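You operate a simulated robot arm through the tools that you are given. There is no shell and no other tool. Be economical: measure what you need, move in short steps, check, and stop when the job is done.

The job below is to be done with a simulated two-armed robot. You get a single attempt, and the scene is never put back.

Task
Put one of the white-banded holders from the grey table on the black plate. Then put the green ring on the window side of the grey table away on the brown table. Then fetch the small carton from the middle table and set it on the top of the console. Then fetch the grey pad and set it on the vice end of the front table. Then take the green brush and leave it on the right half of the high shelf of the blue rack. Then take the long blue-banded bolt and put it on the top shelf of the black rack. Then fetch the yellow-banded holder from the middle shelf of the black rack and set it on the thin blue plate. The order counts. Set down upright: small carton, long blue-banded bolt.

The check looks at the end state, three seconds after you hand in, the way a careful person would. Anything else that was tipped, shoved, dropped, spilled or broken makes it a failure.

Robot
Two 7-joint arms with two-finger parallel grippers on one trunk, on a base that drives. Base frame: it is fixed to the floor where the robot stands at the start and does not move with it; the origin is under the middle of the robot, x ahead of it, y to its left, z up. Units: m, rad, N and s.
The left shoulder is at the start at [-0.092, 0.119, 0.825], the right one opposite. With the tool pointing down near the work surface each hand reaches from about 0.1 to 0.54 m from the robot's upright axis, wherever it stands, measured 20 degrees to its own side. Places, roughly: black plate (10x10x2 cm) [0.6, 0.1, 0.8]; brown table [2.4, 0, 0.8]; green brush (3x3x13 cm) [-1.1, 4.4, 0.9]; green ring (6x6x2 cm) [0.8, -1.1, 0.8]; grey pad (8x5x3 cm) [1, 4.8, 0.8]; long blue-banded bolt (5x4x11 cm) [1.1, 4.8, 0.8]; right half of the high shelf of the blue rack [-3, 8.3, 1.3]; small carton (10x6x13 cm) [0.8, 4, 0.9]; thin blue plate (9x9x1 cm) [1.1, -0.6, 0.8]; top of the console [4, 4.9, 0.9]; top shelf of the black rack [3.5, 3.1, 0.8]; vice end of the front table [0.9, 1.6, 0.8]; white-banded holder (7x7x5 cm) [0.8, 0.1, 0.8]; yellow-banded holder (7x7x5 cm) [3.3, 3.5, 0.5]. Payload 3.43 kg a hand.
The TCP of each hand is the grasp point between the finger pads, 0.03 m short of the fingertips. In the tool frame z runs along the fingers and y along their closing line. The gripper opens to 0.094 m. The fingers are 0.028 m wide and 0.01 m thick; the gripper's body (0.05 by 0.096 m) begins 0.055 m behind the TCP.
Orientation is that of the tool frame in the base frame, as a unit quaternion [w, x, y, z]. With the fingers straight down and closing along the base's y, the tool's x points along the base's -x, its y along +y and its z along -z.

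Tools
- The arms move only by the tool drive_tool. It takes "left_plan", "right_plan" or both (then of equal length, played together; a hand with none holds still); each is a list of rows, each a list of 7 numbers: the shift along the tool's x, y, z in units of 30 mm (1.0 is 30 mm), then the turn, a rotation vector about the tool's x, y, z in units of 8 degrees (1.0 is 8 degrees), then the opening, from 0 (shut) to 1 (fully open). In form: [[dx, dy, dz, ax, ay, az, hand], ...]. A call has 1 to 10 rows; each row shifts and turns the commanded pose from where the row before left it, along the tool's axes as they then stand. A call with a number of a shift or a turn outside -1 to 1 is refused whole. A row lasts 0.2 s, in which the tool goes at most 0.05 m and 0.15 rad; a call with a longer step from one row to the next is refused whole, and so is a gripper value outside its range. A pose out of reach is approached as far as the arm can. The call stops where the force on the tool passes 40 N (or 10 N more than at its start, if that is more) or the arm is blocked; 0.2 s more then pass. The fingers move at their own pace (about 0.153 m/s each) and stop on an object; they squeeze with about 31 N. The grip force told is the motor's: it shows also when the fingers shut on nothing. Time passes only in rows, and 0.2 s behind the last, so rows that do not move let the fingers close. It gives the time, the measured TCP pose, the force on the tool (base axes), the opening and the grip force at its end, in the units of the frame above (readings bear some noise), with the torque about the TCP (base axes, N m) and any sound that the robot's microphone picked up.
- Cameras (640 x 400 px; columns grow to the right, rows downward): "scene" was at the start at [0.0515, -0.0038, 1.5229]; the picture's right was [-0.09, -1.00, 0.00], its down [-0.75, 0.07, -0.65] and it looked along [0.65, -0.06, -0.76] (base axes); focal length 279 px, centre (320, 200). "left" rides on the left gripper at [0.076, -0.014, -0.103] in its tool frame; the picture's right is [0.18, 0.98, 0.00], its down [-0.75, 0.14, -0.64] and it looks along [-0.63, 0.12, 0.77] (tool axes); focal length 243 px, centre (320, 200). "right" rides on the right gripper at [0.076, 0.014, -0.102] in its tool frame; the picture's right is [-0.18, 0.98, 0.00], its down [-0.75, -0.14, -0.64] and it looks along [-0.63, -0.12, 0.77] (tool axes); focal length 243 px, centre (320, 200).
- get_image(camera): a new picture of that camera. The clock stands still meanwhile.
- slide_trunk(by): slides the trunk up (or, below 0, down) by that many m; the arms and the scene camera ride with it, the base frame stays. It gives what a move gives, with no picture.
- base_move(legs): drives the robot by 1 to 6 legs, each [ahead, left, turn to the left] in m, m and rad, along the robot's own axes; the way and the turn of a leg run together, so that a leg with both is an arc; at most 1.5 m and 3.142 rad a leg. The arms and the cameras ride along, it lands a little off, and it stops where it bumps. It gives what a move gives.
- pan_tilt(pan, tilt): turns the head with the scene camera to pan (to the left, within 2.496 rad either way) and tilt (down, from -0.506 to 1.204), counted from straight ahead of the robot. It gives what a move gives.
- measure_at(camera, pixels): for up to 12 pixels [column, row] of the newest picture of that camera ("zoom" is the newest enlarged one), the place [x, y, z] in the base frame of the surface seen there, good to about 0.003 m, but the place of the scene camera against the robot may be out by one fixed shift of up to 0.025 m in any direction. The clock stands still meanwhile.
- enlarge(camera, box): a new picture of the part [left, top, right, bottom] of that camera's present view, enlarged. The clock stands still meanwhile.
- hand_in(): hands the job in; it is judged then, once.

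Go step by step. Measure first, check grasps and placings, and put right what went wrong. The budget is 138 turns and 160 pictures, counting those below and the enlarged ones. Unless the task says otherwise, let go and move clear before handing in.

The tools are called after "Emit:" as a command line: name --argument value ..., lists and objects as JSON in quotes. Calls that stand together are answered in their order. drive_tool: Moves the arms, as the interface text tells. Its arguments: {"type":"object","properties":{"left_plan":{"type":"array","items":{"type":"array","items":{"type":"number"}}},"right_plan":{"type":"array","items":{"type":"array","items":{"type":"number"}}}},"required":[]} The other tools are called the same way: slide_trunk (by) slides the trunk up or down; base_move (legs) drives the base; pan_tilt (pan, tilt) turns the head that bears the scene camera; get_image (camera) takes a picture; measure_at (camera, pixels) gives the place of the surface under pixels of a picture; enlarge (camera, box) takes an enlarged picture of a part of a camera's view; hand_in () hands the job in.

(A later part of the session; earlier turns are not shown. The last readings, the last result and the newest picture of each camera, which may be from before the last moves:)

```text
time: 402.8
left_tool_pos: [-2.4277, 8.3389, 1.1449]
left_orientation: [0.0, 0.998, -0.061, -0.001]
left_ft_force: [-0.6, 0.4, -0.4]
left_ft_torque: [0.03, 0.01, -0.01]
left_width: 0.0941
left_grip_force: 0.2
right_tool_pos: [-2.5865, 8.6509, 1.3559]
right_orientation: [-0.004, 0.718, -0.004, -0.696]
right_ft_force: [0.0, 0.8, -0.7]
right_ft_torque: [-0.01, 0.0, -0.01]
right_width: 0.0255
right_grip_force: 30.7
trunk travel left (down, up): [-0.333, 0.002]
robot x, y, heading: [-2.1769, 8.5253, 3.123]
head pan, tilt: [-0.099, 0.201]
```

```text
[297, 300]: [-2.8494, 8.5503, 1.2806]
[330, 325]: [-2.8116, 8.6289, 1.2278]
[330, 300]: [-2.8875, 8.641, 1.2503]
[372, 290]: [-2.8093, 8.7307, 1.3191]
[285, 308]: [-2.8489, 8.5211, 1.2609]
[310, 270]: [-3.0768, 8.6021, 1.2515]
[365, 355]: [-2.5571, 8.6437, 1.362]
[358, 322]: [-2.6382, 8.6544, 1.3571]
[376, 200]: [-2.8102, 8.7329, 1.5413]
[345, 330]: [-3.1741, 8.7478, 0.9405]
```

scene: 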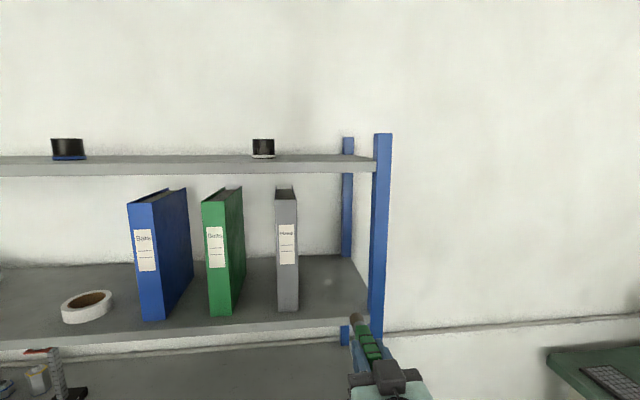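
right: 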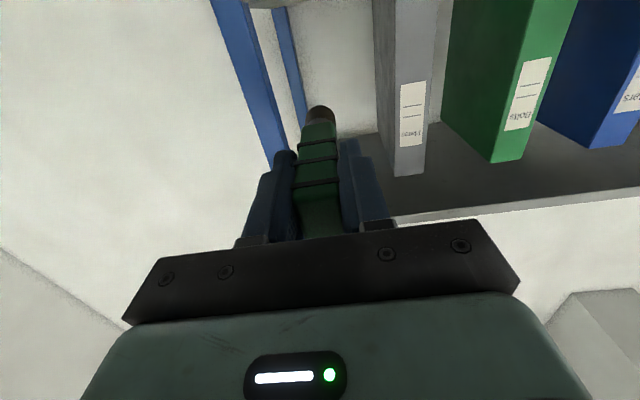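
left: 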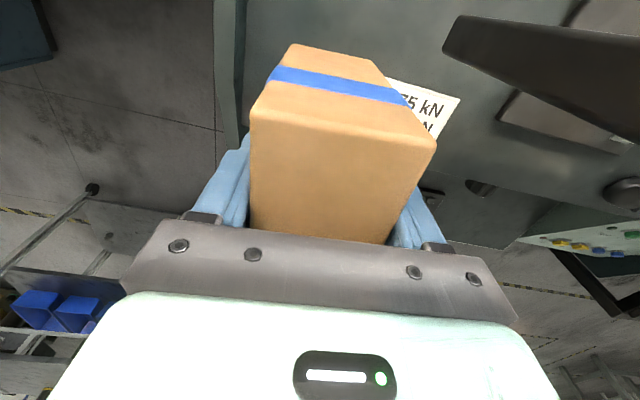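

True geometry: binder side y 8.545, post inner y≈8.72, shelf front x -2.826, shelf z≈1.26. I'll drive in 0.29.

Emit:
base_move --legs '[[0.285, 0, 0.018]]'

Emit:
get_image --camera "scene"

```text
time: 404.8
left_tool_pos: [-2.7065, 8.3352, 1.1451]
left_orientation: [0.001, 0.999, -0.05, -0.001]
left_ft_force: [0.2, 0.1, 0.2]
left_ft_torque: [0.02, -0.01, -0.01]
left_width: 0.0943
left_grip_force: 0.1
right_tool_pos: [-2.8701, 8.6444, 1.3553]
right_orientation: [0.003, 0.718, 0.003, -0.696]
right_ft_force: [0.4, -0.4, -0.9]
right_ft_torque: [0.01, 0.0, 0.01]
right_width: 0.0254
right_grip_force: 30.8
trunk travel left (down, up): [-0.333, 0.002]
robot x, y, heading: [-2.4582, 8.5229, -3.133]
head pan, tilt: [-0.099, 0.201]
```

```text
65 pictures are left
```

scene: 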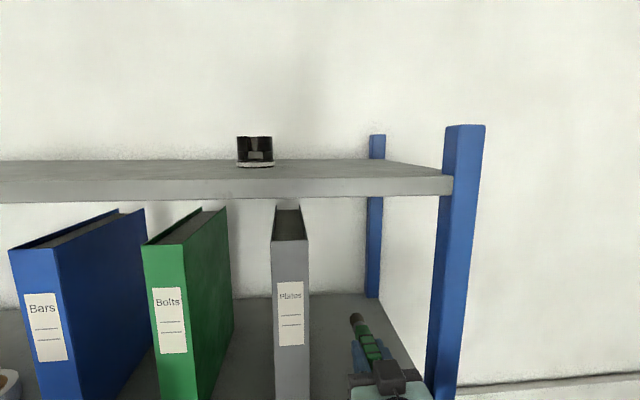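

Emit:
drive_tool --right_plan '[[0.4, 0, 0, 0, 0, 0, 0], [0.5, 0, 0, 0, 0, 0, 0], [0.5, 0, 0, 0, 0, 0, 0], [0.4, 0, 0, 0, 0, 0, 0], [0.3, 0, 0, 0, 0, 0, 0], [0.2, 0, 0, 0, 0, 0, 0], [0.06, 0, 0, 0, 0, 0, 0], [0.06, 0, 0, 0, 0, 0, 0]]'

Emit:
pan_tilt --pan -0.25 --tilt 0.4

Emit:
get_image --camera "scene"

```text
time: 406.6
left_tool_pos: [-2.7079, 8.3357, 1.145]
left_orientation: [0.0, 0.999, -0.05, 0.0]
left_ft_force: [-0.4, -0.1, 0.0]
left_ft_torque: [-0.01, 0.01, 0.01]
left_width: 0.0942
left_grip_force: 0.1
right_tool_pos: [-2.8697, 8.6446, 1.2835]
right_orientation: [0.003, 0.719, 0.003, -0.695]
right_ft_force: [-0.9, 0.0, -0.1]
right_ft_torque: [0.03, 0.0, 0.05]
right_width: 0.0252
right_grip_force: 31.4
trunk travel left (down, up): [-0.333, 0.002]
robot x, y, heading: [-2.4577, 8.5248, -3.134]
head pan, tilt: [-0.099, 0.201]
```

```text
time: 407.3
left_tool_pos: [-2.7063, 8.3343, 1.1459]
left_orientation: [0.0, 0.999, -0.051, -0.001]
left_ft_force: [0.0, 0.0, -0.3]
left_ft_torque: [-0.03, -0.03, -0.02]
left_width: 0.0939
left_grip_force: 0.0
right_tool_pos: [-2.8689, 8.6439, 1.2838]
right_orientation: [0.003, 0.719, 0.003, -0.695]
right_ft_force: [-1.3, 0.1, -0.9]
right_ft_torque: [0.01, 0.01, -0.03]
right_width: 0.0256
right_grip_force: 30.9
trunk travel left (down, up): [-0.333, 0.002]
robot x, y, heading: [-2.4533, 8.5227, -3.141]
head pan, tilt: [-0.25, 0.4]
```

```text
64 pictures are left
```

scene: 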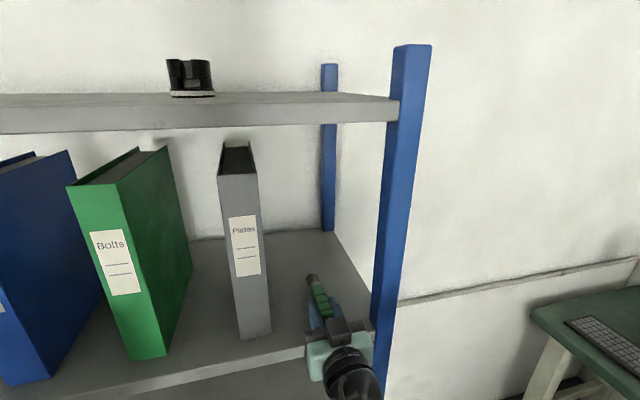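

Now down in fine steps until contact.

Emit:
drive_tool --right_plan '[[0.06, 0, 0, 0, 0, 0, 0], [0.06, 0, 0, 0, 0, 0, 0], [0.05, 0, 0, 0, 0, 0, 0], [0, 0, 0, 0, 0, 0, 0]]'

```text
time: 408.3
left_tool_pos: [-2.7072, 8.3343, 1.1456]
left_orientation: [0.0, 0.999, -0.051, -0.001]
left_ft_force: [-0.5, 0.2, -0.2]
left_ft_torque: [-0.01, 0.04, 0.02]
left_width: 0.094
left_grip_force: 0.1
right_tool_pos: [-2.8691, 8.6434, 1.279]
right_orientation: [0.003, 0.719, 0.003, -0.695]
right_ft_force: [0.2, 0.4, -0.7]
right_ft_torque: [0.0, -0.02, 0.01]
right_width: 0.0255
right_grip_force: 31.1
trunk travel left (down, up): [-0.333, 0.002]
robot x, y, heading: [-2.4606, 8.521, -3.139]
head pan, tilt: [-0.25, 0.4]
```

Emit:
drive_tool --right_plan '[[0.06, 0, 0, 0, 0, 0, 0], [0.05, 0, 0, 0, 0, 0, 0], [0, 0, 0, 0, 0, 0, 0]]'

```text
time: 409.1
left_tool_pos: [-2.7082, 8.3356, 1.1445]
left_orientation: [0.0, 0.999, -0.051, 0.0]
left_ft_force: [-0.5, -0.2, -0.6]
left_ft_torque: [0.01, -0.04, 0.01]
left_width: 0.0939
left_grip_force: 0.0
right_tool_pos: [-2.8693, 8.6441, 1.2756]
right_orientation: [0.002, 0.719, 0.002, -0.695]
right_ft_force: [-0.2, 0.1, -0.5]
right_ft_torque: [0.02, 0.03, 0.0]
right_width: 0.0257
right_grip_force: 30.6
trunk travel left (down, up): [-0.333, 0.002]
robot x, y, heading: [-2.4564, 8.5218, -3.137]
head pan, tilt: [-0.25, 0.4]
```

Emit:
drive_tool --right_plan '[[0.06, 0, 0, 0, 0, 0, 0], [0.05, 0, 0, 0, 0, 0, 0], [0, 0, 0, 0, 0, 0, 0]]'

Emit:
enlarge --camera "scene" --box '[240, 250, 400, 370]'

```text
time: 409.9
left_tool_pos: [-2.7075, 8.3346, 1.1461]
left_orientation: [0.0, 0.999, -0.051, -0.002]
left_ft_force: [-0.2, 0.3, 0.6]
left_ft_torque: [-0.03, 0.0, -0.04]
left_width: 0.0939
left_grip_force: 0.1
right_tool_pos: [-2.8676, 8.6445, 1.2741]
right_orientation: [0.003, 0.717, 0.002, -0.697]
right_ft_force: [-5.9, -0.1, 16.8]
right_ft_torque: [0.12, 0.11, 0.03]
right_width: 0.0253
right_grip_force: 31.1
trunk travel left (down, up): [-0.333, 0.002]
robot x, y, heading: [-2.4603, 8.5261, -3.138]
head pan, tilt: [-0.25, 0.4]
```

```text
3.33 times, centred on (320, 310) of scene
```

zoom: 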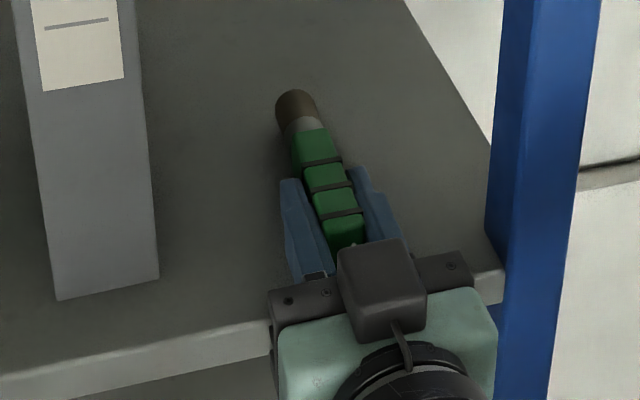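

The brush touches the shelf. I'll relax slightly, open, and retract straight back.

Emit:
drive_tool --right_plan '[[-0.04, 0, 0, 0, 0, 0, 0], [0, 0, 0, 0, 0, 0, 0.65], [0, 0, 0, 0, 0, 0, 0.65], [0, 0, -0.3, 0, 0, 0, 0.65], [0, 0, -0.7, 0, 0, 0, 0.65], [0, 0, -1, 0, 0, 0, 0.65], [0, 0, -1, 0, 0, 0, 0.65], [0, 0, -1, 0, 0, 0, 0.65]]'

Emit:
base_move --legs '[[-0.25, 0, 0]]'

Emit:
get_image --camera "scene"

```text
time: 411.7
left_tool_pos: [-2.7066, 8.3345, 1.1452]
left_orientation: [0.0, 0.999, -0.051, -0.001]
left_ft_force: [0.1, 0.5, -0.3]
left_ft_torque: [-0.02, 0.01, -0.01]
left_width: 0.0945
left_grip_force: 0.1
right_tool_pos: [-2.7468, 8.6447, 1.2761]
right_orientation: [0.003, 0.719, 0.004, -0.695]
right_ft_force: [0.6, 0.0, -0.6]
right_ft_torque: [0.02, 0.0, -0.04]
right_width: 0.0608
right_grip_force: 0.1
trunk travel left (down, up): [-0.333, 0.002]
robot x, y, heading: [-2.4598, 8.5207, -3.141]
head pan, tilt: [-0.25, 0.4]
```

```text
time: 413.5
left_tool_pos: [-2.4577, 8.3359, 1.1453]
left_orientation: [0.0, 0.999, -0.05, -0.001]
left_ft_force: [0.4, -0.2, -0.3]
left_ft_torque: [0.01, -0.02, 0.0]
left_width: 0.094
left_grip_force: 0.0
right_tool_pos: [-2.4979, 8.6469, 1.2773]
right_orientation: [0.003, 0.719, 0.003, -0.695]
right_ft_force: [0.1, 0.3, 0.2]
right_ft_torque: [-0.04, -0.01, 0.03]
right_width: 0.061
right_grip_force: 0.1
trunk travel left (down, up): [-0.333, 0.002]
robot x, y, heading: [-2.2072, 8.5255, -3.134]
head pan, tilt: [-0.25, 0.4]
```

```text
62 pictures are left
```

scene: 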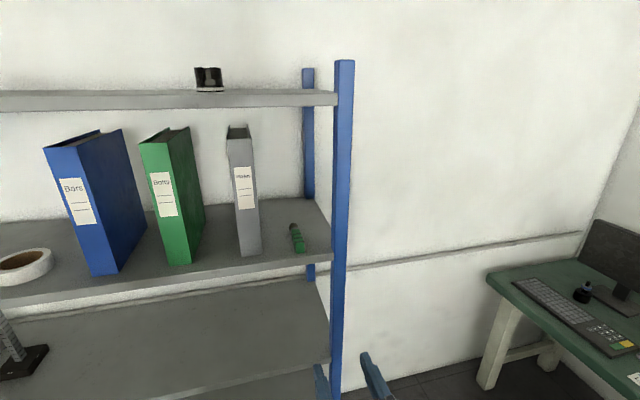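

The brush lies on the right half of the high shelf. Next is the bolt: I'll restore the right tool to pointing down, lower the trunk, and drive back by the known lanes to the middle table's east side.

Emit:
drive_tool --right_plan '[[0, 0, 0, 0, 1, 0, 1], [0, 0, 0, 0, 1, 0, 1], [0, 0, 0, 0, 1, 0, 1], [0, 0, 0, 0, 1, 0, 1], [0, 0, 0, 0, 1, 0, 1], [0, 0, 0, 0, 1, 0, 1], [0, 0, 0, 0, 1, 0, 1], [0, 0, 0, 0, 1, 0, 1], [0, 0, 0, 0, 1, 0, 1], [0, 0, 0, 0, 1, 0, 1]]'

Emit:
drive_tool --right_plan '[[0, 0, 0.5, 0, 1, 0, 1], [0, 0, 1, 0, 0, 0, 1], [0, 0, 1, 0, 0, 0, 1], [0, 0, 1, 0, 0, 0, 1], [0, 0, 1, 0, 0, 0, 1]]'

Emit:
slide_trunk --by -0.08

Emit:
base_move --legs '[[0, 0.4, -0.008], [-1.0, 0, 0], [-0.97, 0, 0], [0, 1.4, 0], [0, 1.4, 0]]'

```text
time: 415.7
left_tool_pos: [-2.4587, 8.336, 1.1449]
left_orientation: [0.0, 0.999, -0.05, -0.001]
left_ft_force: [1.0, -0.4, 0.3]
left_ft_torque: [-0.01, -0.01, 0.0]
left_width: 0.0941
left_grip_force: 0.0
right_tool_pos: [-2.4993, 8.6481, 1.2784]
right_orientation: [0.001, 0.998, 0.005, -0.069]
right_ft_force: [-1.1, -0.4, -0.3]
right_ft_torque: [0.01, 0.0, -0.02]
right_width: 0.0939
right_grip_force: 0.1
trunk travel left (down, up): [-0.333, 0.002]
robot x, y, heading: [-2.2065, 8.5232, -3.137]
head pan, tilt: [-0.25, 0.4]
```

```text
time: 416.9
left_tool_pos: [-2.4575, 8.337, 1.1455]
left_orientation: [0.0, 0.999, -0.049, -0.002]
left_ft_force: [-0.1, 0.0, -0.7]
left_ft_torque: [0.03, -0.01, -0.01]
left_width: 0.094
left_grip_force: 0.1
right_tool_pos: [-2.5004, 8.6465, 1.1427]
right_orientation: [0.0, 1.0, 0.004, -0.001]
right_ft_force: [-0.8, -0.2, -0.2]
right_ft_torque: [0.02, -0.01, -0.03]
right_width: 0.0941
right_grip_force: 0.1
trunk travel left (down, up): [-0.333, 0.002]
robot x, y, heading: [-2.208, 8.5265, -3.135]
head pan, tilt: [-0.25, 0.4]
```

```text
time: 418.1
left_tool_pos: [-2.4576, 8.3359, 1.066]
left_orientation: [0.0, 0.999, -0.05, -0.001]
left_ft_force: [-0.3, 0.1, -0.1]
left_ft_torque: [0.02, -0.02, 0.01]
left_width: 0.0943
left_grip_force: 0.0
right_tool_pos: [-2.5014, 8.6456, 1.0621]
right_orientation: [0.0, 1.0, 0.005, -0.001]
right_ft_force: [-0.8, -1.1, 0.5]
right_ft_torque: [-0.02, -0.01, -0.01]
right_width: 0.0941
right_grip_force: 0.1
trunk travel left (down, up): [-0.253, 0.082]
robot x, y, heading: [-2.2064, 8.523, -3.138]
head pan, tilt: [-0.25, 0.4]
```

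```text
time: 455.8
left_tool_pos: [-0.581, 5.1242, 1.0653]
left_orientation: [0.0, 0.997, -0.072, -0.001]
left_ft_force: [0.0, 0.2, 0.2]
left_ft_torque: [0.03, 0.0, 0.04]
left_width: 0.0939
left_grip_force: 0.2
right_tool_pos: [-0.6117, 5.4377, 1.0625]
right_orientation: [0.0, 1.0, -0.018, -0.001]
right_ft_force: [-0.1, -0.2, -0.5]
right_ft_torque: [-0.01, -0.01, -0.02]
right_width: 0.0939
right_grip_force: 0.1
trunk travel left (down, up): [-0.253, 0.082]
robot x, y, heading: [-0.3288, 5.3058, 3.105]
head pan, tilt: [-0.25, 0.4]
```

Emit:
base_move --legs '[[0, 0, 0.037], [0, 1.0, 0], [0, 1.01, 0]]'

```text
time: 474.0
left_tool_pos: [-0.5829, 3.1184, 1.0651]
left_orientation: [0.0, 0.998, -0.059, 0.0]
left_ft_force: [0.2, -0.2, -0.9]
left_ft_torque: [-0.01, -0.02, 0.02]
left_width: 0.0937
left_grip_force: 0.1
right_tool_pos: [-0.6199, 3.4296, 1.0614]
right_orientation: [0.0, 1.0, -0.005, -0.001]
right_ft_force: [0.1, 0.8, 0.4]
right_ft_torque: [-0.03, 0.01, 0.0]
right_width: 0.0939
right_grip_force: 0.0
trunk travel left (down, up): [-0.253, 0.082]
robot x, y, heading: [-0.3305, 3.3047, 3.133]
head pan, tilt: [-0.25, 0.4]
```

Emit:
base_move --legs '[[-0.95, 0, 0.009], [-0.97, 0, 0], [0, -0.7, 0], [0, -0.7, 0]]'

Emit:
pan_tilt --pan 0.0 --tilt 0.8

Emit:
get_image --camera "scene"

```text
time: 495.8
left_tool_pos: [1.3215, 4.4957, 1.0647]
left_orientation: [-0.001, 0.999, -0.047, 0.0]
left_ft_force: [0.5, 0.7, -1.0]
left_ft_torque: [-0.01, -0.01, 0.02]
left_width: 0.0941
left_grip_force: 0.0
right_tool_pos: [1.2768, 4.8036, 1.0613]
right_orientation: [0.001, 1.0, 0.007, -0.001]
right_ft_force: [0.3, 0.0, 0.3]
right_ft_torque: [0.01, -0.01, 0.01]
right_width: 0.0941
right_grip_force: 0.1
trunk travel left (down, up): [-0.253, 0.082]
robot x, y, heading: [1.5677, 4.6833, -3.129]
head pan, tilt: [-0.25, 0.4]
```

```text
time: 496.6
left_tool_pos: [1.3216, 4.495, 1.0644]
left_orientation: [-0.001, 0.999, -0.047, -0.001]
left_ft_force: [-1.0, -0.2, 0.8]
left_ft_torque: [0.01, 0.04, 0.01]
left_width: 0.0941
left_grip_force: 0.1
right_tool_pos: [1.2757, 4.8044, 1.0617]
right_orientation: [0.0, 1.0, 0.007, -0.001]
right_ft_force: [-0.1, -0.6, 0.3]
right_ft_torque: [0.01, 0.01, -0.02]
right_width: 0.094
right_grip_force: 0.1
trunk travel left (down, up): [-0.253, 0.082]
robot x, y, heading: [1.57, 4.6836, -3.13]
head pan, tilt: [0.0, 0.799]
```

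```text
61 pictures are left
```

scene: 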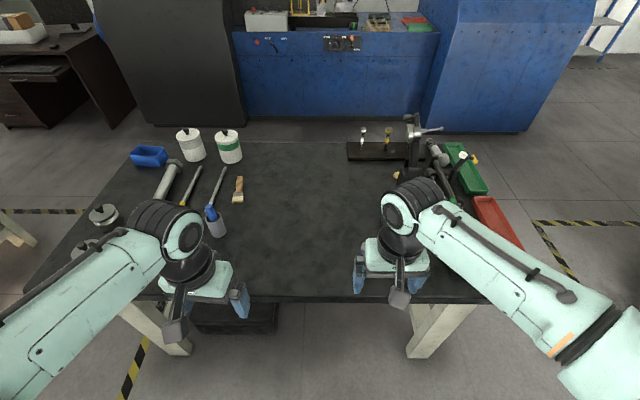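

I'm back at the table. I'll rotate the right tool 90° (the hex flats face x) and view the bolt from above.

Emit:
drive_tool --right_plan '[[0, 0, 0, 0, 0, 1, 1], [0, 0, 0, 0, 0, 1, 1], [0, 0, 0, 0, 0, 1, 1], [0, 0, 0, 0, 0, 1, 1], [0, 0, 0, 0, 0, 1, 1], [0, 0, 0, 0, 0, 1, 1], [0, 0, 0, 0, 0, 1, 1], [0, 0, 0, 0, 0, 1, 1], [0, 0, 0, 0, 0, 1, 1], [0, 0, 0, 0, 0, 1, 1]]'

Emit:
drive_tool --right_plan '[[0, 0, 0, 0, 0, 1, 1], [0, 0.5, 0, 0, 0, 0.35, 1], [0, 1, 0, 0, 0, 0, 1], [0, 1, 0, 0, 0, 0, 1], [0, 1, 0, 0, 0, 0, 1], [0, 1, 0, 0, 0, 0, 1]]'

Emit:
get_image --camera "right"

```text
time: 498.9
left_tool_pos: [1.3221, 4.4943, 1.0652]
left_orientation: [0.0, 0.999, -0.047, -0.001]
left_ft_force: [-0.1, 0.8, 0.4]
left_ft_torque: [0.0, 0.01, -0.01]
left_width: 0.0939
left_grip_force: 0.0
right_tool_pos: [1.2761, 4.8045, 1.0615]
right_orientation: [0.001, 0.769, -0.639, -0.001]
right_ft_force: [0.5, -0.2, -0.5]
right_ft_torque: [-0.01, -0.06, -0.01]
right_width: 0.0941
right_grip_force: 0.1
trunk travel left (down, up): [-0.253, 0.082]
robot x, y, heading: [1.5669, 4.6813, -3.129]
head pan, tilt: [0.0, 0.799]
```

```text
time: 500.2
left_tool_pos: [1.3213, 4.4947, 1.0655]
left_orientation: [0.001, 0.999, -0.047, -0.001]
left_ft_force: [-0.9, -1.0, 0.2]
left_ft_torque: [0.01, -0.01, 0.02]
left_width: 0.094
left_grip_force: 0.1
right_tool_pos: [1.1418, 4.8024, 1.0626]
right_orientation: [0.001, 0.708, -0.706, 0.0]
right_ft_force: [-0.1, -0.6, 0.2]
right_ft_torque: [0.02, -0.01, 0.01]
right_width: 0.0938
right_grip_force: 0.0
trunk travel left (down, up): [-0.253, 0.082]
robot x, y, heading: [1.5682, 4.6854, -3.127]
head pan, tilt: [0.0, 0.799]
```

```text
60 pictures are left
```

right: 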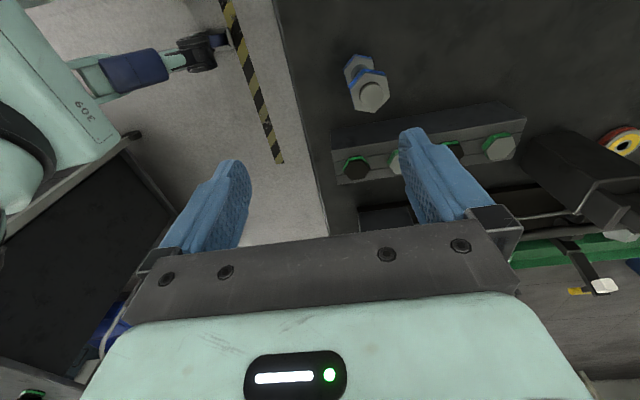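

Emit:
enlarge --camera "right" --box '[323, 45, 419, 120]'

Emit:
measure_at --camera "right" --pixels '[[372, 97], [355, 82], [371, 73], [386, 82], [387, 101], [370, 110], [354, 101], [350, 85], [365, 68]]'

```text
5.33 times, centred on (371, 82) of right
```

zoom: 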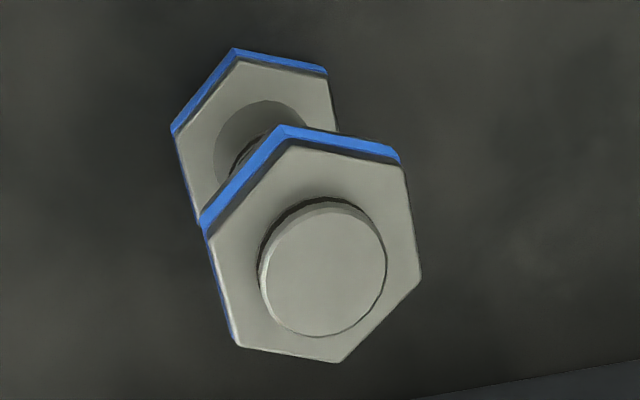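

```text
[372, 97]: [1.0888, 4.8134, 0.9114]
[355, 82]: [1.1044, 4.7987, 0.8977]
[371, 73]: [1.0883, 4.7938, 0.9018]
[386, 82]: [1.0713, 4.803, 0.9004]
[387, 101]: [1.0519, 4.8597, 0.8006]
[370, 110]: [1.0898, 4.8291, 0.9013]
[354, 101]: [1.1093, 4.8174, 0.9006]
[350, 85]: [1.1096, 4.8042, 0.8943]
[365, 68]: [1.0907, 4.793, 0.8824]
```

Hex centre (1.0893,4.812), flats' normal ≈15° off x. I'll rotate -15° and move above it.

Emit:
drive_tool --right_plan '[[0, 0, 0, 0, 0, -1, 1], [0, 0, 0, 0, 0, -0.9, 1], [-0.39, 0.8, 0.4, 0, 0, 0, 1], [-0.39, 0.8, 0.4, 0, 0, 0, 1], [0, 0, 1, 0, 0, 0, 1], [0, 0, 1, 0, 0, 0, 1], [0, 0, 0, 0, 0, 0, 1]]'

Emit:
get_image --camera "right"

Emit:
enlarge --camera "right" --box '[250, 90, 390, 190]'

```text
time: 501.9
left_tool_pos: [1.3217, 4.4952, 1.0644]
left_orientation: [0.0, 0.999, -0.048, -0.001]
left_ft_force: [0.3, 0.6, -1.0]
left_ft_torque: [0.02, 0.0, -0.04]
left_width: 0.0941
left_grip_force: 0.2
right_tool_pos: [1.0892, 4.8128, 0.9772]
right_orientation: [0.001, 0.794, -0.608, -0.001]
right_ft_force: [-0.3, -0.4, -0.1]
right_ft_torque: [-0.02, 0.01, 0.0]
right_width: 0.0942
right_grip_force: 0.1
trunk travel left (down, up): [-0.253, 0.082]
robot x, y, heading: [1.5665, 4.6841, -3.131]
head pan, tilt: [0.0, 0.799]
```

```text
58 pictures are left
```

right: 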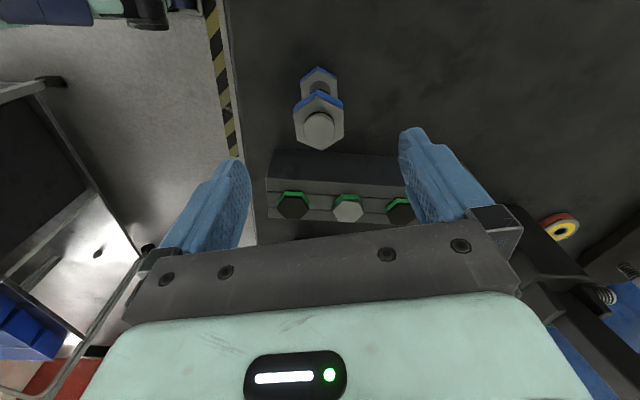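

```text
4.00 times, centred on (320, 140) of right
```

zoom: 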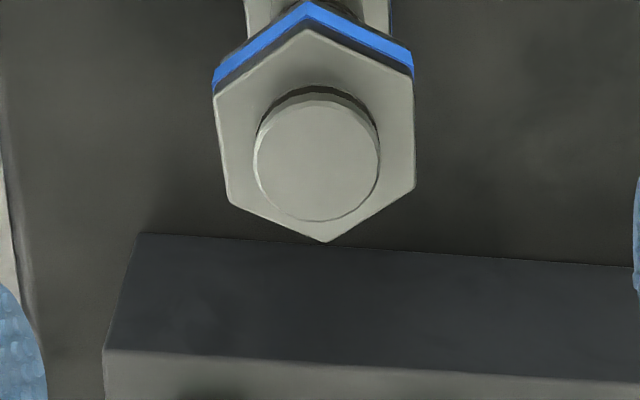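

Aligned. I'll descend to 0.893, close, and lift very gently.

Emit:
drive_tool --right_plan '[[0, 0, 0.9, 0, 0, 0, 1], [0, 0, 0.9, 0, 0, 0, 1], [0, 0, 0.9, 0, 0, 0, 1], [0, 0, 0.1, 0, 0, 0, 1], [0, 0, 0, 0, 0, 0, 0], [0, 0, 0, 0, 0, 0, 0], [0, 0, 0, 0, 0, 0, 0], [0, 0, 0, 0, 0, 0, 0]]'

Emit:
drive_tool --right_plan '[[0, 0, -0.08, 0, 0, 0, 0], [0, 0, -0.1, 0, 0, 0, 0], [0, 0, -0.1, 0, 0, 0, 0]]'

Emit:
get_image --camera "right"

```text
time: 503.6
left_tool_pos: [1.3216, 4.4962, 1.0646]
left_orientation: [0.0, 0.999, -0.047, -0.001]
left_ft_force: [-0.2, -0.3, 0.8]
left_ft_torque: [-0.01, 0.01, -0.01]
left_width: 0.094
left_grip_force: 0.0
right_tool_pos: [1.089, 4.815, 0.8951]
right_orientation: [0.001, 0.794, -0.607, -0.001]
right_ft_force: [-1.2, -0.2, 1.0]
right_ft_torque: [-0.03, 0.03, -0.01]
right_width: 0.0419
right_grip_force: 30.9
trunk travel left (down, up): [-0.253, 0.082]
robot x, y, heading: [1.5644, 4.6805, -3.132]
head pan, tilt: [0.0, 0.799]
```

```text
time: 504.4
left_tool_pos: [1.3203, 4.4959, 1.0645]
left_orientation: [0.0, 0.999, -0.047, -0.001]
left_ft_force: [0.3, 0.1, -0.3]
left_ft_torque: [-0.03, -0.03, 0.01]
left_width: 0.0942
left_grip_force: 0.1
right_tool_pos: [1.0891, 4.8155, 0.9025]
right_orientation: [-0.001, 0.795, -0.607, 0.0]
right_ft_force: [0.3, -0.3, -6.6]
right_ft_torque: [-0.02, 0.01, -0.02]
right_width: 0.0417
right_grip_force: 31.0
trunk travel left (down, up): [-0.253, 0.082]
robot x, y, heading: [1.5719, 4.684, -3.131]
head pan, tilt: [0.0, 0.799]
```

```text
56 pictures are left
```

right: 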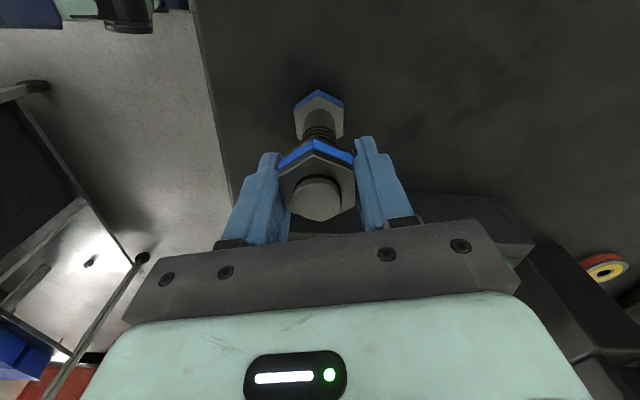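

It's held (width 0.042, load 6.6 N). I'll lift slowly and retract.

Emit:
drive_tool --right_plan '[[0, 0, -0.15, 0, 0, 0, 0], [0, 0, -0.2, 0, 0, 0, 0], [0, 0, -0.25, 0, 0, 0, 0], [0, 0, -0.3, 0, 0, 0, 0], [0, 0, -0.3, 0, 0, 0, 0], [0, 0, -0.3, 0, 0, 0, 0], [0, 0, -0.3, 0, 0, 0, 0], [0, 0, -0.3, 0, 0, 0, 0], [0, 0, -0.3, 0, 0, 0, 0], [0, 0, -0.3, 0, 0, 0, 0]]'

Emit:
drive_tool --right_plan '[[0, 0, -0.3, 0, 0, 0, 0], [0, 0, -0.3, 0, 0, 0, 0], [0, -0.1, -0.3, 0, 0, 0, 0], [0, -0.2, -0.3, 0, 0, 0, 0], [0, -0.3, -0.2, 0, 0, 0, 0], [0, -0.35, -0.1, 0, 0, 0, 0], [0, -0.35, 0, 0, 0, 0, 0], [0, -0.35, 0, 0, 0, 0, 0], [0, -0.3, 0, 0, 0, 0, 0], [0, -0.15, 0, 0, 0, 0, 0]]'

Emit:
get_image --camera "right"

```text
time: 506.6
left_tool_pos: [1.321, 4.4939, 1.0652]
left_orientation: [0.001, 0.999, -0.047, -0.001]
left_ft_force: [-1.1, 0.3, 0.0]
left_ft_torque: [0.02, 0.05, 0.0]
left_width: 0.0939
left_grip_force: 0.0
right_tool_pos: [1.0888, 4.8129, 0.9847]
right_orientation: [0.001, 0.794, -0.608, -0.001]
right_ft_force: [-0.2, 0.3, -5.7]
right_ft_torque: [0.05, 0.01, 0.0]
right_width: 0.042
right_grip_force: 31.1
trunk travel left (down, up): [-0.253, 0.082]
robot x, y, heading: [1.5702, 4.684, -3.131]
head pan, tilt: [0.0, 0.799]
```

```text
time: 508.9
left_tool_pos: [1.3209, 4.4952, 1.0645]
left_orientation: [0.0, 0.999, -0.047, 0.0]
left_ft_force: [0.3, 0.9, -0.6]
left_ft_torque: [-0.03, 0.01, 0.0]
left_width: 0.0938
left_grip_force: 0.0
right_tool_pos: [1.1481, 4.8315, 1.0285]
right_orientation: [0.0, 0.794, -0.608, 0.0]
right_ft_force: [-0.3, -0.5, -5.3]
right_ft_torque: [0.02, -0.02, 0.02]
right_width: 0.042
right_grip_force: 31.0
trunk travel left (down, up): [-0.253, 0.082]
robot x, y, heading: [1.5693, 4.6883, -3.131]
head pan, tilt: [0.0, 0.799]
```

```text
55 pictures are left
```

right: 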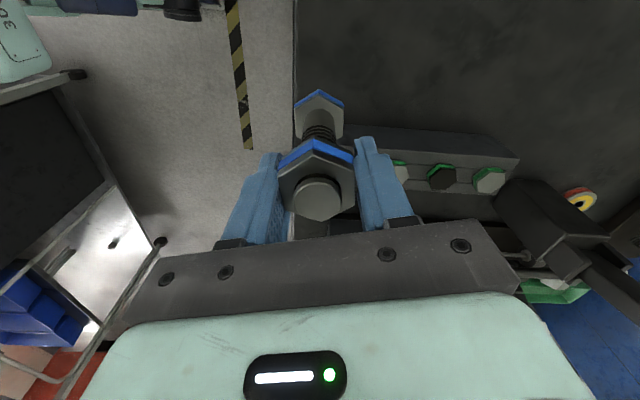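

The bolt is secure. I'll back off, turn around, and drive to the east side near the black rack.

Emit:
base_move --legs '[[-0.21, 0.08, 0], [0, 0, 1.566], [0, 0, 1.566], [1.1, 0, 0]]'

Emit:
pan_tilt --pan -1.0 --tilt 0.6

Emit:
get_image --camera "scene"

```text
time: 523.5
left_tool_pos: [3.1522, 4.7841, 1.065]
left_orientation: [0.002, 0.056, 0.998, 0.0]
left_ft_force: [-0.4, 0.5, -0.1]
left_ft_torque: [0.02, -0.01, 0.0]
left_width: 0.0938
left_grip_force: 0.1
right_tool_pos: [3.3189, 4.4449, 1.0281]
right_orientation: [0.0, 0.614, 0.789, -0.001]
right_ft_force: [-1.0, 0.4, -5.6]
right_ft_torque: [0.01, -0.01, -0.01]
right_width: 0.0414
right_grip_force: 31.1
trunk travel left (down, up): [-0.253, 0.082]
robot x, y, heading: [2.9037, 4.5995, -0.007]
head pan, tilt: [0.0, 0.799]
```

```text
time: 524.7
left_tool_pos: [3.1509, 4.7854, 1.0637]
left_orientation: [0.001, 0.055, 0.999, 0.0]
left_ft_force: [0.6, 0.5, -1.1]
left_ft_torque: [-0.04, -0.01, -0.01]
left_width: 0.0941
left_grip_force: 0.1
right_tool_pos: [3.3194, 4.4459, 1.0299]
right_orientation: [0.001, 0.615, 0.789, 0.0]
right_ft_force: [-0.2, -0.2, -6.3]
right_ft_torque: [0.0, 0.0, 0.0]
right_width: 0.0416
right_grip_force: 31.7
trunk travel left (down, up): [-0.253, 0.082]
robot x, y, heading: [2.9005, 4.6003, -0.006]
head pan, tilt: [-1.0, 0.6]
```

```text
54 pictures are left
```

scene: 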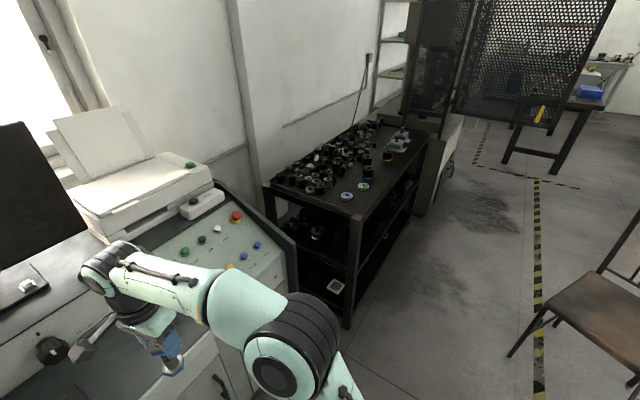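

Emit:
enlarge --camera "scene" --box '[260, 105, 452, 225]'

Emit:
measure_at --camera "scene" --pixels '[[357, 215], [425, 145], [267, 187], [385, 190], [400, 165], [375, 180], [364, 186], [347, 196], [395, 145], [350, 320], [340, 205], [412, 152]]'

```text
3.33 times, centred on (356, 165) of scene
```

zoom: 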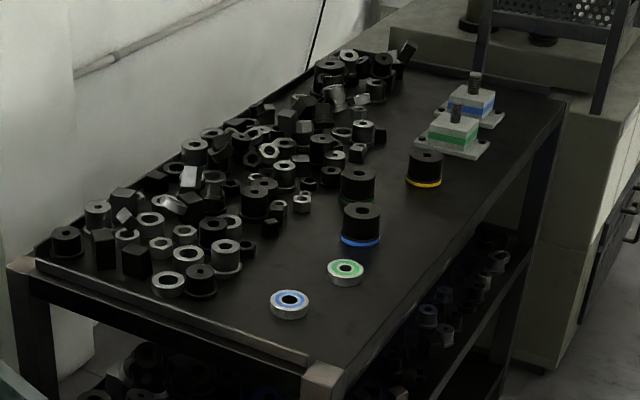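

```text
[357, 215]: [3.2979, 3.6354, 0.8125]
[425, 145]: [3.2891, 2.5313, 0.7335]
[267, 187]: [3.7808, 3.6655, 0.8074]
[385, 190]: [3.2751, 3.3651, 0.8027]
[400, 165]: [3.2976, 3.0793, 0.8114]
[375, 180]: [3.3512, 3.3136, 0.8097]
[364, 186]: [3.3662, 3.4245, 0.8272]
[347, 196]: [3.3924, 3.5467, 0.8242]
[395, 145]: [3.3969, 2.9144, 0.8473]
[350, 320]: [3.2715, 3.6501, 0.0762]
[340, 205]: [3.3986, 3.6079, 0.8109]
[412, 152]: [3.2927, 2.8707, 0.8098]
```

Emit:
measure_at --camera "zoom" --pixels '[[362, 243], [362, 210], [425, 185], [425, 155], [412, 225], [440, 205], [345, 265], [440, 250], [400, 260], [460, 150], [480, 165], [355, 185]]'

```text
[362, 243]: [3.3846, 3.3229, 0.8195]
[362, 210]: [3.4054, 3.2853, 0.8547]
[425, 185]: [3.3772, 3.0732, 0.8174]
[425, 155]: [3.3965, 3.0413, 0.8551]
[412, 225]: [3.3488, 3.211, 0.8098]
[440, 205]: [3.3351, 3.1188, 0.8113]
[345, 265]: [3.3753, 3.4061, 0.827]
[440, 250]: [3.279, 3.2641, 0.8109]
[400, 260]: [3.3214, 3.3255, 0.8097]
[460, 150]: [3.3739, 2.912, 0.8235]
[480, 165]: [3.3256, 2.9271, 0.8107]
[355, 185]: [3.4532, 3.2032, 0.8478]
```

The free spot on the rack top is at about (3.335,3.165), between the blue and yellow holders near the front edge. I'll drive right 1.28.

Emit:
base_move --legs '[[0, -0.64, 0.007], [0, -0.64, 0]]'

Emit:
get_image --camera "right"

Emit:
get_image --camera "scene"

```text
time: 536.5
left_tool_pos: [3.1587, 3.5115, 1.064]
left_orientation: [0.001, 0.044, 0.999, 0.0]
left_ft_force: [0.2, -0.8, -0.3]
left_ft_torque: [-0.02, 0.01, -0.01]
left_width: 0.0937
left_grip_force: 0.1
right_tool_pos: [3.3339, 3.1772, 1.0288]
right_orientation: [0.001, 0.605, 0.796, 0.0]
right_ft_force: [0.4, 0.0, -6.9]
right_ft_torque: [0.01, 0.0, 0.03]
right_width: 0.0419
right_grip_force: 31.0
trunk travel left (down, up): [-0.253, 0.082]
robot x, y, heading: [2.9126, 3.3233, 0.017]
head pan, tilt: [-1.0, 0.6]
```

```text
52 pictures are left
```

right: 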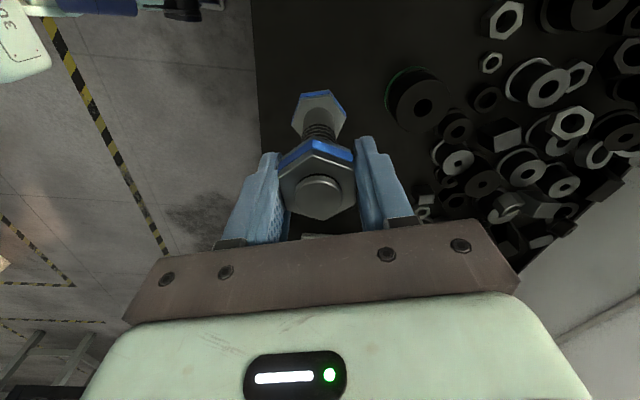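

```text
51 pictures are left
```

scene: 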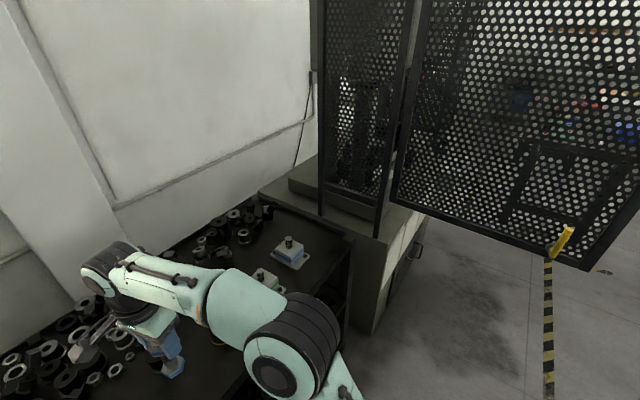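

Emit:
measure_at --camera "right" --pixels '[[270, 60], [300, 40], [360, 110], [355, 60], [415, 105], [390, 90], [262, 130], [345, 225], [320, 237]]'

```text
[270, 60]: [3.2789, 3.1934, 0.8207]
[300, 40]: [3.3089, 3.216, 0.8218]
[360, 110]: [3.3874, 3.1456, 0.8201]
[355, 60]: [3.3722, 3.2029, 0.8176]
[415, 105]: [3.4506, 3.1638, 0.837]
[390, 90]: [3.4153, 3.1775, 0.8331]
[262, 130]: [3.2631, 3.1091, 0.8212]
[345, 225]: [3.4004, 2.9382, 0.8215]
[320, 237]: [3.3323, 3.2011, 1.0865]
```

The rack top is at z 0.820; the spot under the bolt is free. I'll lower slowly.

Emit:
drive_tool --right_plan '[[0, 0, 0.3, 0, 0, 0, 0], [0, 0, 0.4, 0, 0, 0, 0], [0, 0, 0.5, 0, 0, 0, 0], [0, 0, 0.5, 0, 0, 0, 0], [0, 0, 0.5, 0, 0, 0, 0], [0, 0, 0.5, 0, 0, 0, 0], [0, 0, 0.4, 0, 0, 0, 0], [0, 0, 0.3, 0, 0, 0, 0], [0, 0, 0.2, 0, 0, 0, 0], [0, 0, 0.06, 0, 0, 0, 0]]'

Emit:
drive_tool --right_plan '[[0, 0, 0.05, 0, 0, 0, 0], [0, 0, 0.04, 0, 0, 0, 0], [0, 0, 0, 0, 0, 0, 0]]'

```text
time: 538.7
left_tool_pos: [3.159, 3.5117, 1.0642]
left_orientation: [0.001, 0.043, 0.999, 0.0]
left_ft_force: [0.2, -0.6, 0.5]
left_ft_torque: [-0.02, -0.01, -0.03]
left_width: 0.0941
left_grip_force: 0.0
right_tool_pos: [3.3339, 3.1774, 0.9183]
right_orientation: [0.0, 0.604, 0.797, 0.0]
right_ft_force: [0.0, 0.1, -5.9]
right_ft_torque: [0.02, -0.05, -0.01]
right_width: 0.0418
right_grip_force: 31.0
trunk travel left (down, up): [-0.253, 0.082]
robot x, y, heading: [2.9137, 3.3197, 0.022]
head pan, tilt: [-1.0, 0.6]
```

```text
time: 539.5
left_tool_pos: [3.1591, 3.5133, 1.0657]
left_orientation: [0.001, 0.043, 0.999, -0.001]
left_ft_force: [-0.5, -0.1, 0.5]
left_ft_torque: [-0.02, 0.01, 0.02]
left_width: 0.094
left_grip_force: 0.1
right_tool_pos: [3.3338, 3.1781, 0.9172]
right_orientation: [0.0, 0.604, 0.797, 0.0]
right_ft_force: [0.1, 0.1, 1.6]
right_ft_torque: [-0.17, -0.1, 0.01]
right_width: 0.0417
right_grip_force: 30.9
trunk travel left (down, up): [-0.253, 0.082]
robot x, y, heading: [2.9127, 3.3263, 0.016]
head pan, tilt: [-1.0, 0.6]
```

Contact (load reversed by ≈8 N). I'll release gently, pause, then rise.

Emit:
drive_tool --right_plan '[[0, 0, 0.02, 0, 0, 0, 0], [0, 0, 0, 0, 0, 0, 0.6], [0, 0, 0, 0, 0, 0, 0.75], [0, 0, 0, 0, 0, 0, 0.75], [0, 0, -0.3, 0, 0, 0, 0.75], [0, 0, -0.6, 0, 0, 0, 0.75], [0, 0, -0.8, 0, 0, 0, 0.75], [0, 0, -1, 0, 0, 0, 0.75], [0, 0, -1, 0, 0, 0, 0.75], [0, 0, -1, 0, 0, 0, 0.75]]'

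Emit:
get_image --camera "right"

```text
time: 541.7
left_tool_pos: [3.1596, 3.5108, 1.0654]
left_orientation: [0.0, 0.043, 0.999, 0.0]
left_ft_force: [0.8, -0.6, -0.4]
left_ft_torque: [0.0, 0.03, -0.02]
left_width: 0.094
left_grip_force: 0.0
right_tool_pos: [3.3321, 3.1782, 1.0572]
right_orientation: [0.0, 0.604, 0.797, 0.0]
right_ft_force: [-0.1, -0.1, 0.0]
right_ft_torque: [-0.03, 0.03, 0.03]
right_width: 0.0705
right_grip_force: 0.0
trunk travel left (down, up): [-0.253, 0.082]
robot x, y, heading: [2.9132, 3.3256, 0.018]
head pan, tilt: [-1.0, 0.6]
```

```text
50 pictures are left
```

right: 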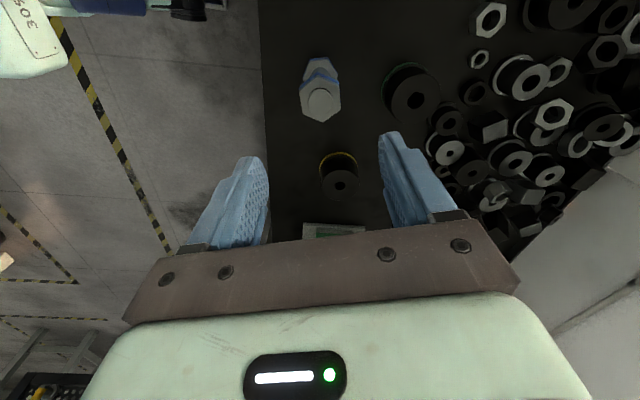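

The bolt stands upright at (3.33,3.18). Now the yellow-banded holder on the middle shelf: I'll retract the right hand, back 6 cm, lower the trunk and look inside the rack.

Emit:
drive_tool --right_plan '[[0, -1, 0, 0, 0, 0, 1], [0, -1, 0, 0, 0, 0, 1], [0, -1, 0, 0, 0, 0, 1], [0, -1, 0, 0, 0, 0, 1], [0, -1, 0, 0, 0, 0, 1], [0, -1, 0, 0, 0, 0, 1], [0, -0.5, 0, 0, 0, 0, 1]]'

Emit:
base_move --legs '[[-0.08, 0.06, -0.015]]'

Emit:
slide_trunk --by -0.25

Emit:
pan_tilt --pan 0.1 --tilt 1.0

Emit:
get_image --camera "scene"

Emit:
get_image --camera "left"

```text
time: 543.3
left_tool_pos: [3.158, 3.5125, 1.0655]
left_orientation: [0.001, 0.044, 0.999, 0.0]
left_ft_force: [-0.3, -0.6, 0.4]
left_ft_torque: [0.01, 0.0, 0.01]
left_width: 0.0942
left_grip_force: 0.1
right_tool_pos: [3.1457, 3.1242, 1.0572]
right_orientation: [0.0, 0.605, 0.796, -0.001]
right_ft_force: [-1.0, 0.4, 0.8]
right_ft_torque: [0.01, 0.0, 0.01]
right_width: 0.094
right_grip_force: 0.0
trunk travel left (down, up): [-0.253, 0.082]
robot x, y, heading: [2.9111, 3.3213, 0.018]
head pan, tilt: [-1.0, 0.6]
```

```text
time: 544.5
left_tool_pos: [3.0801, 3.5672, 1.064]
left_orientation: [0.0, 0.05, 0.999, 0.0]
left_ft_force: [0.0, 1.1, -0.4]
left_ft_torque: [0.01, -0.03, 0.02]
left_width: 0.0938
left_grip_force: 0.0
right_tool_pos: [3.0633, 3.1789, 1.0573]
right_orientation: [0.0, 0.61, 0.792, 0.0]
right_ft_force: [-1.0, 0.6, -0.1]
right_ft_torque: [0.03, 0.01, -0.01]
right_width: 0.0941
right_grip_force: 0.1
trunk travel left (down, up): [-0.253, 0.082]
robot x, y, heading: [2.8272, 3.3795, 0.005]
head pan, tilt: [-1.0, 0.6]
```

```text
time: 547.0
left_tool_pos: [3.08, 3.5665, 0.8148]
left_orientation: [0.001, 0.05, 0.999, 0.0]
left_ft_force: [-0.7, -0.3, 0.1]
left_ft_torque: [0.01, -0.02, 0.01]
left_width: 0.094
left_grip_force: 0.1
right_tool_pos: [3.0629, 3.1794, 0.8074]
right_orientation: [0.0, 0.61, 0.793, 0.0]
right_ft_force: [0.2, -0.8, 0.2]
right_ft_torque: [-0.01, -0.01, -0.02]
right_width: 0.094
right_grip_force: 0.1
trunk travel left (down, up): [-0.003, 0.332]
robot x, y, heading: [2.8323, 3.3823, 0.007]
head pan, tilt: [-1.0, 0.6]
```

```text
time: 548.4
left_tool_pos: [3.0811, 3.5659, 0.8147]
left_orientation: [0.001, 0.051, 0.999, 0.0]
left_ft_force: [-0.7, 0.2, 0.1]
left_ft_torque: [-0.01, -0.02, -0.02]
left_width: 0.0937
left_grip_force: 0.1
right_tool_pos: [3.0636, 3.1796, 0.8075]
right_orientation: [-0.001, 0.609, 0.793, -0.001]
right_ft_force: [0.8, -0.5, 0.4]
right_ft_torque: [0.02, -0.01, -0.01]
right_width: 0.094
right_grip_force: 0.0
trunk travel left (down, up): [-0.003, 0.332]
robot x, y, heading: [2.8282, 3.3796, 0.007]
head pan, tilt: [0.099, 1.0]
```

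```text
49 pictures are left
```

scene: 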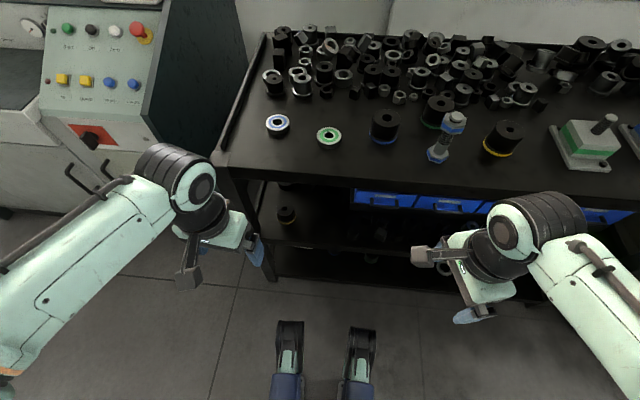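

```text
48 pictures are left
```

left: 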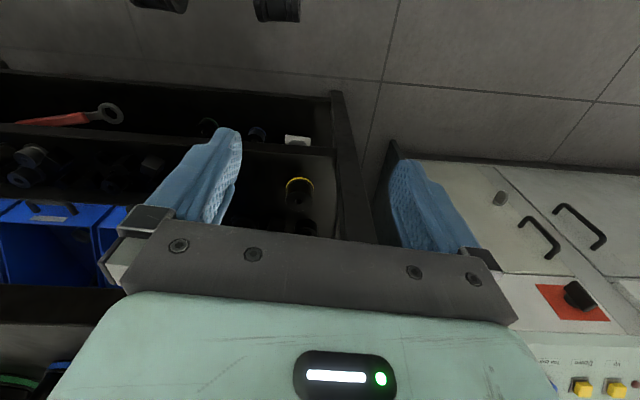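

The yellow-banded holder is on the middle shelf at scene (287,216) / left (299,190). I'll zoom and measure.

Emit:
enlarge --camera "left" --box '[220, 120, 380, 240]'

Emit:
measure_at --camera "left" --pixels '[[299, 195], [299, 182], [299, 205], [290, 188], [309, 190], [270, 190], [270, 165], [338, 190], [300, 147], [270, 215], [325, 180], [256, 130]]'

Emit:
enlarge --camera "scene" --box '[230, 170, 358, 250]'

Emit:
measure_at --camera "scene" --pixels '[[287, 212], [287, 222], [310, 230], [270, 225], [280, 185], [320, 250]]'

```text
3.33 times, centred on (300, 180) of left
```

zoom: 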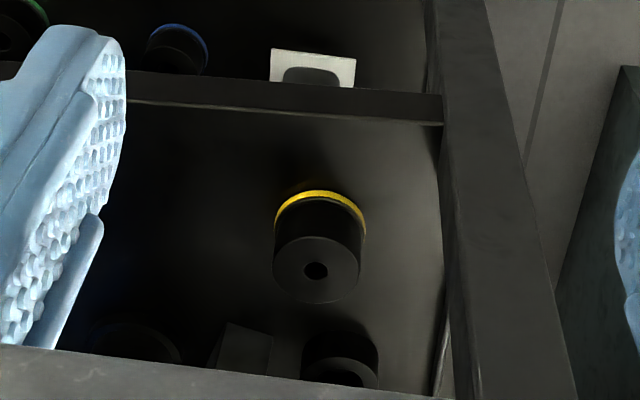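

```text
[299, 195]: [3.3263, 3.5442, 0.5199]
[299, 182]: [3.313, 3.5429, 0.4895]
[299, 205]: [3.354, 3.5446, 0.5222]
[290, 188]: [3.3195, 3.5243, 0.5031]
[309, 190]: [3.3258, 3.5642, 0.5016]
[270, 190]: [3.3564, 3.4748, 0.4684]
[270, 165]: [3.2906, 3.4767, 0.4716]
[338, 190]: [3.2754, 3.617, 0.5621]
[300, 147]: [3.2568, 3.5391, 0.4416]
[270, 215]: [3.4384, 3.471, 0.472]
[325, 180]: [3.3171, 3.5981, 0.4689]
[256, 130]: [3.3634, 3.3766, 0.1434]
```

```text
5.00 times, centred on (294, 210) of scene
```

zoom: 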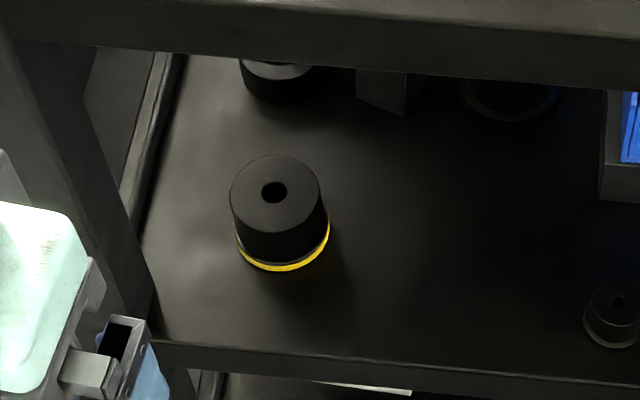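

```text
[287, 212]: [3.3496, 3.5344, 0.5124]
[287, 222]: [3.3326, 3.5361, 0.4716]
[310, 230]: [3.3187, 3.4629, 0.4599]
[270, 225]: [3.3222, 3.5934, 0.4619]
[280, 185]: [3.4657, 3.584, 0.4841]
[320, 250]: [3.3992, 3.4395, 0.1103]
```

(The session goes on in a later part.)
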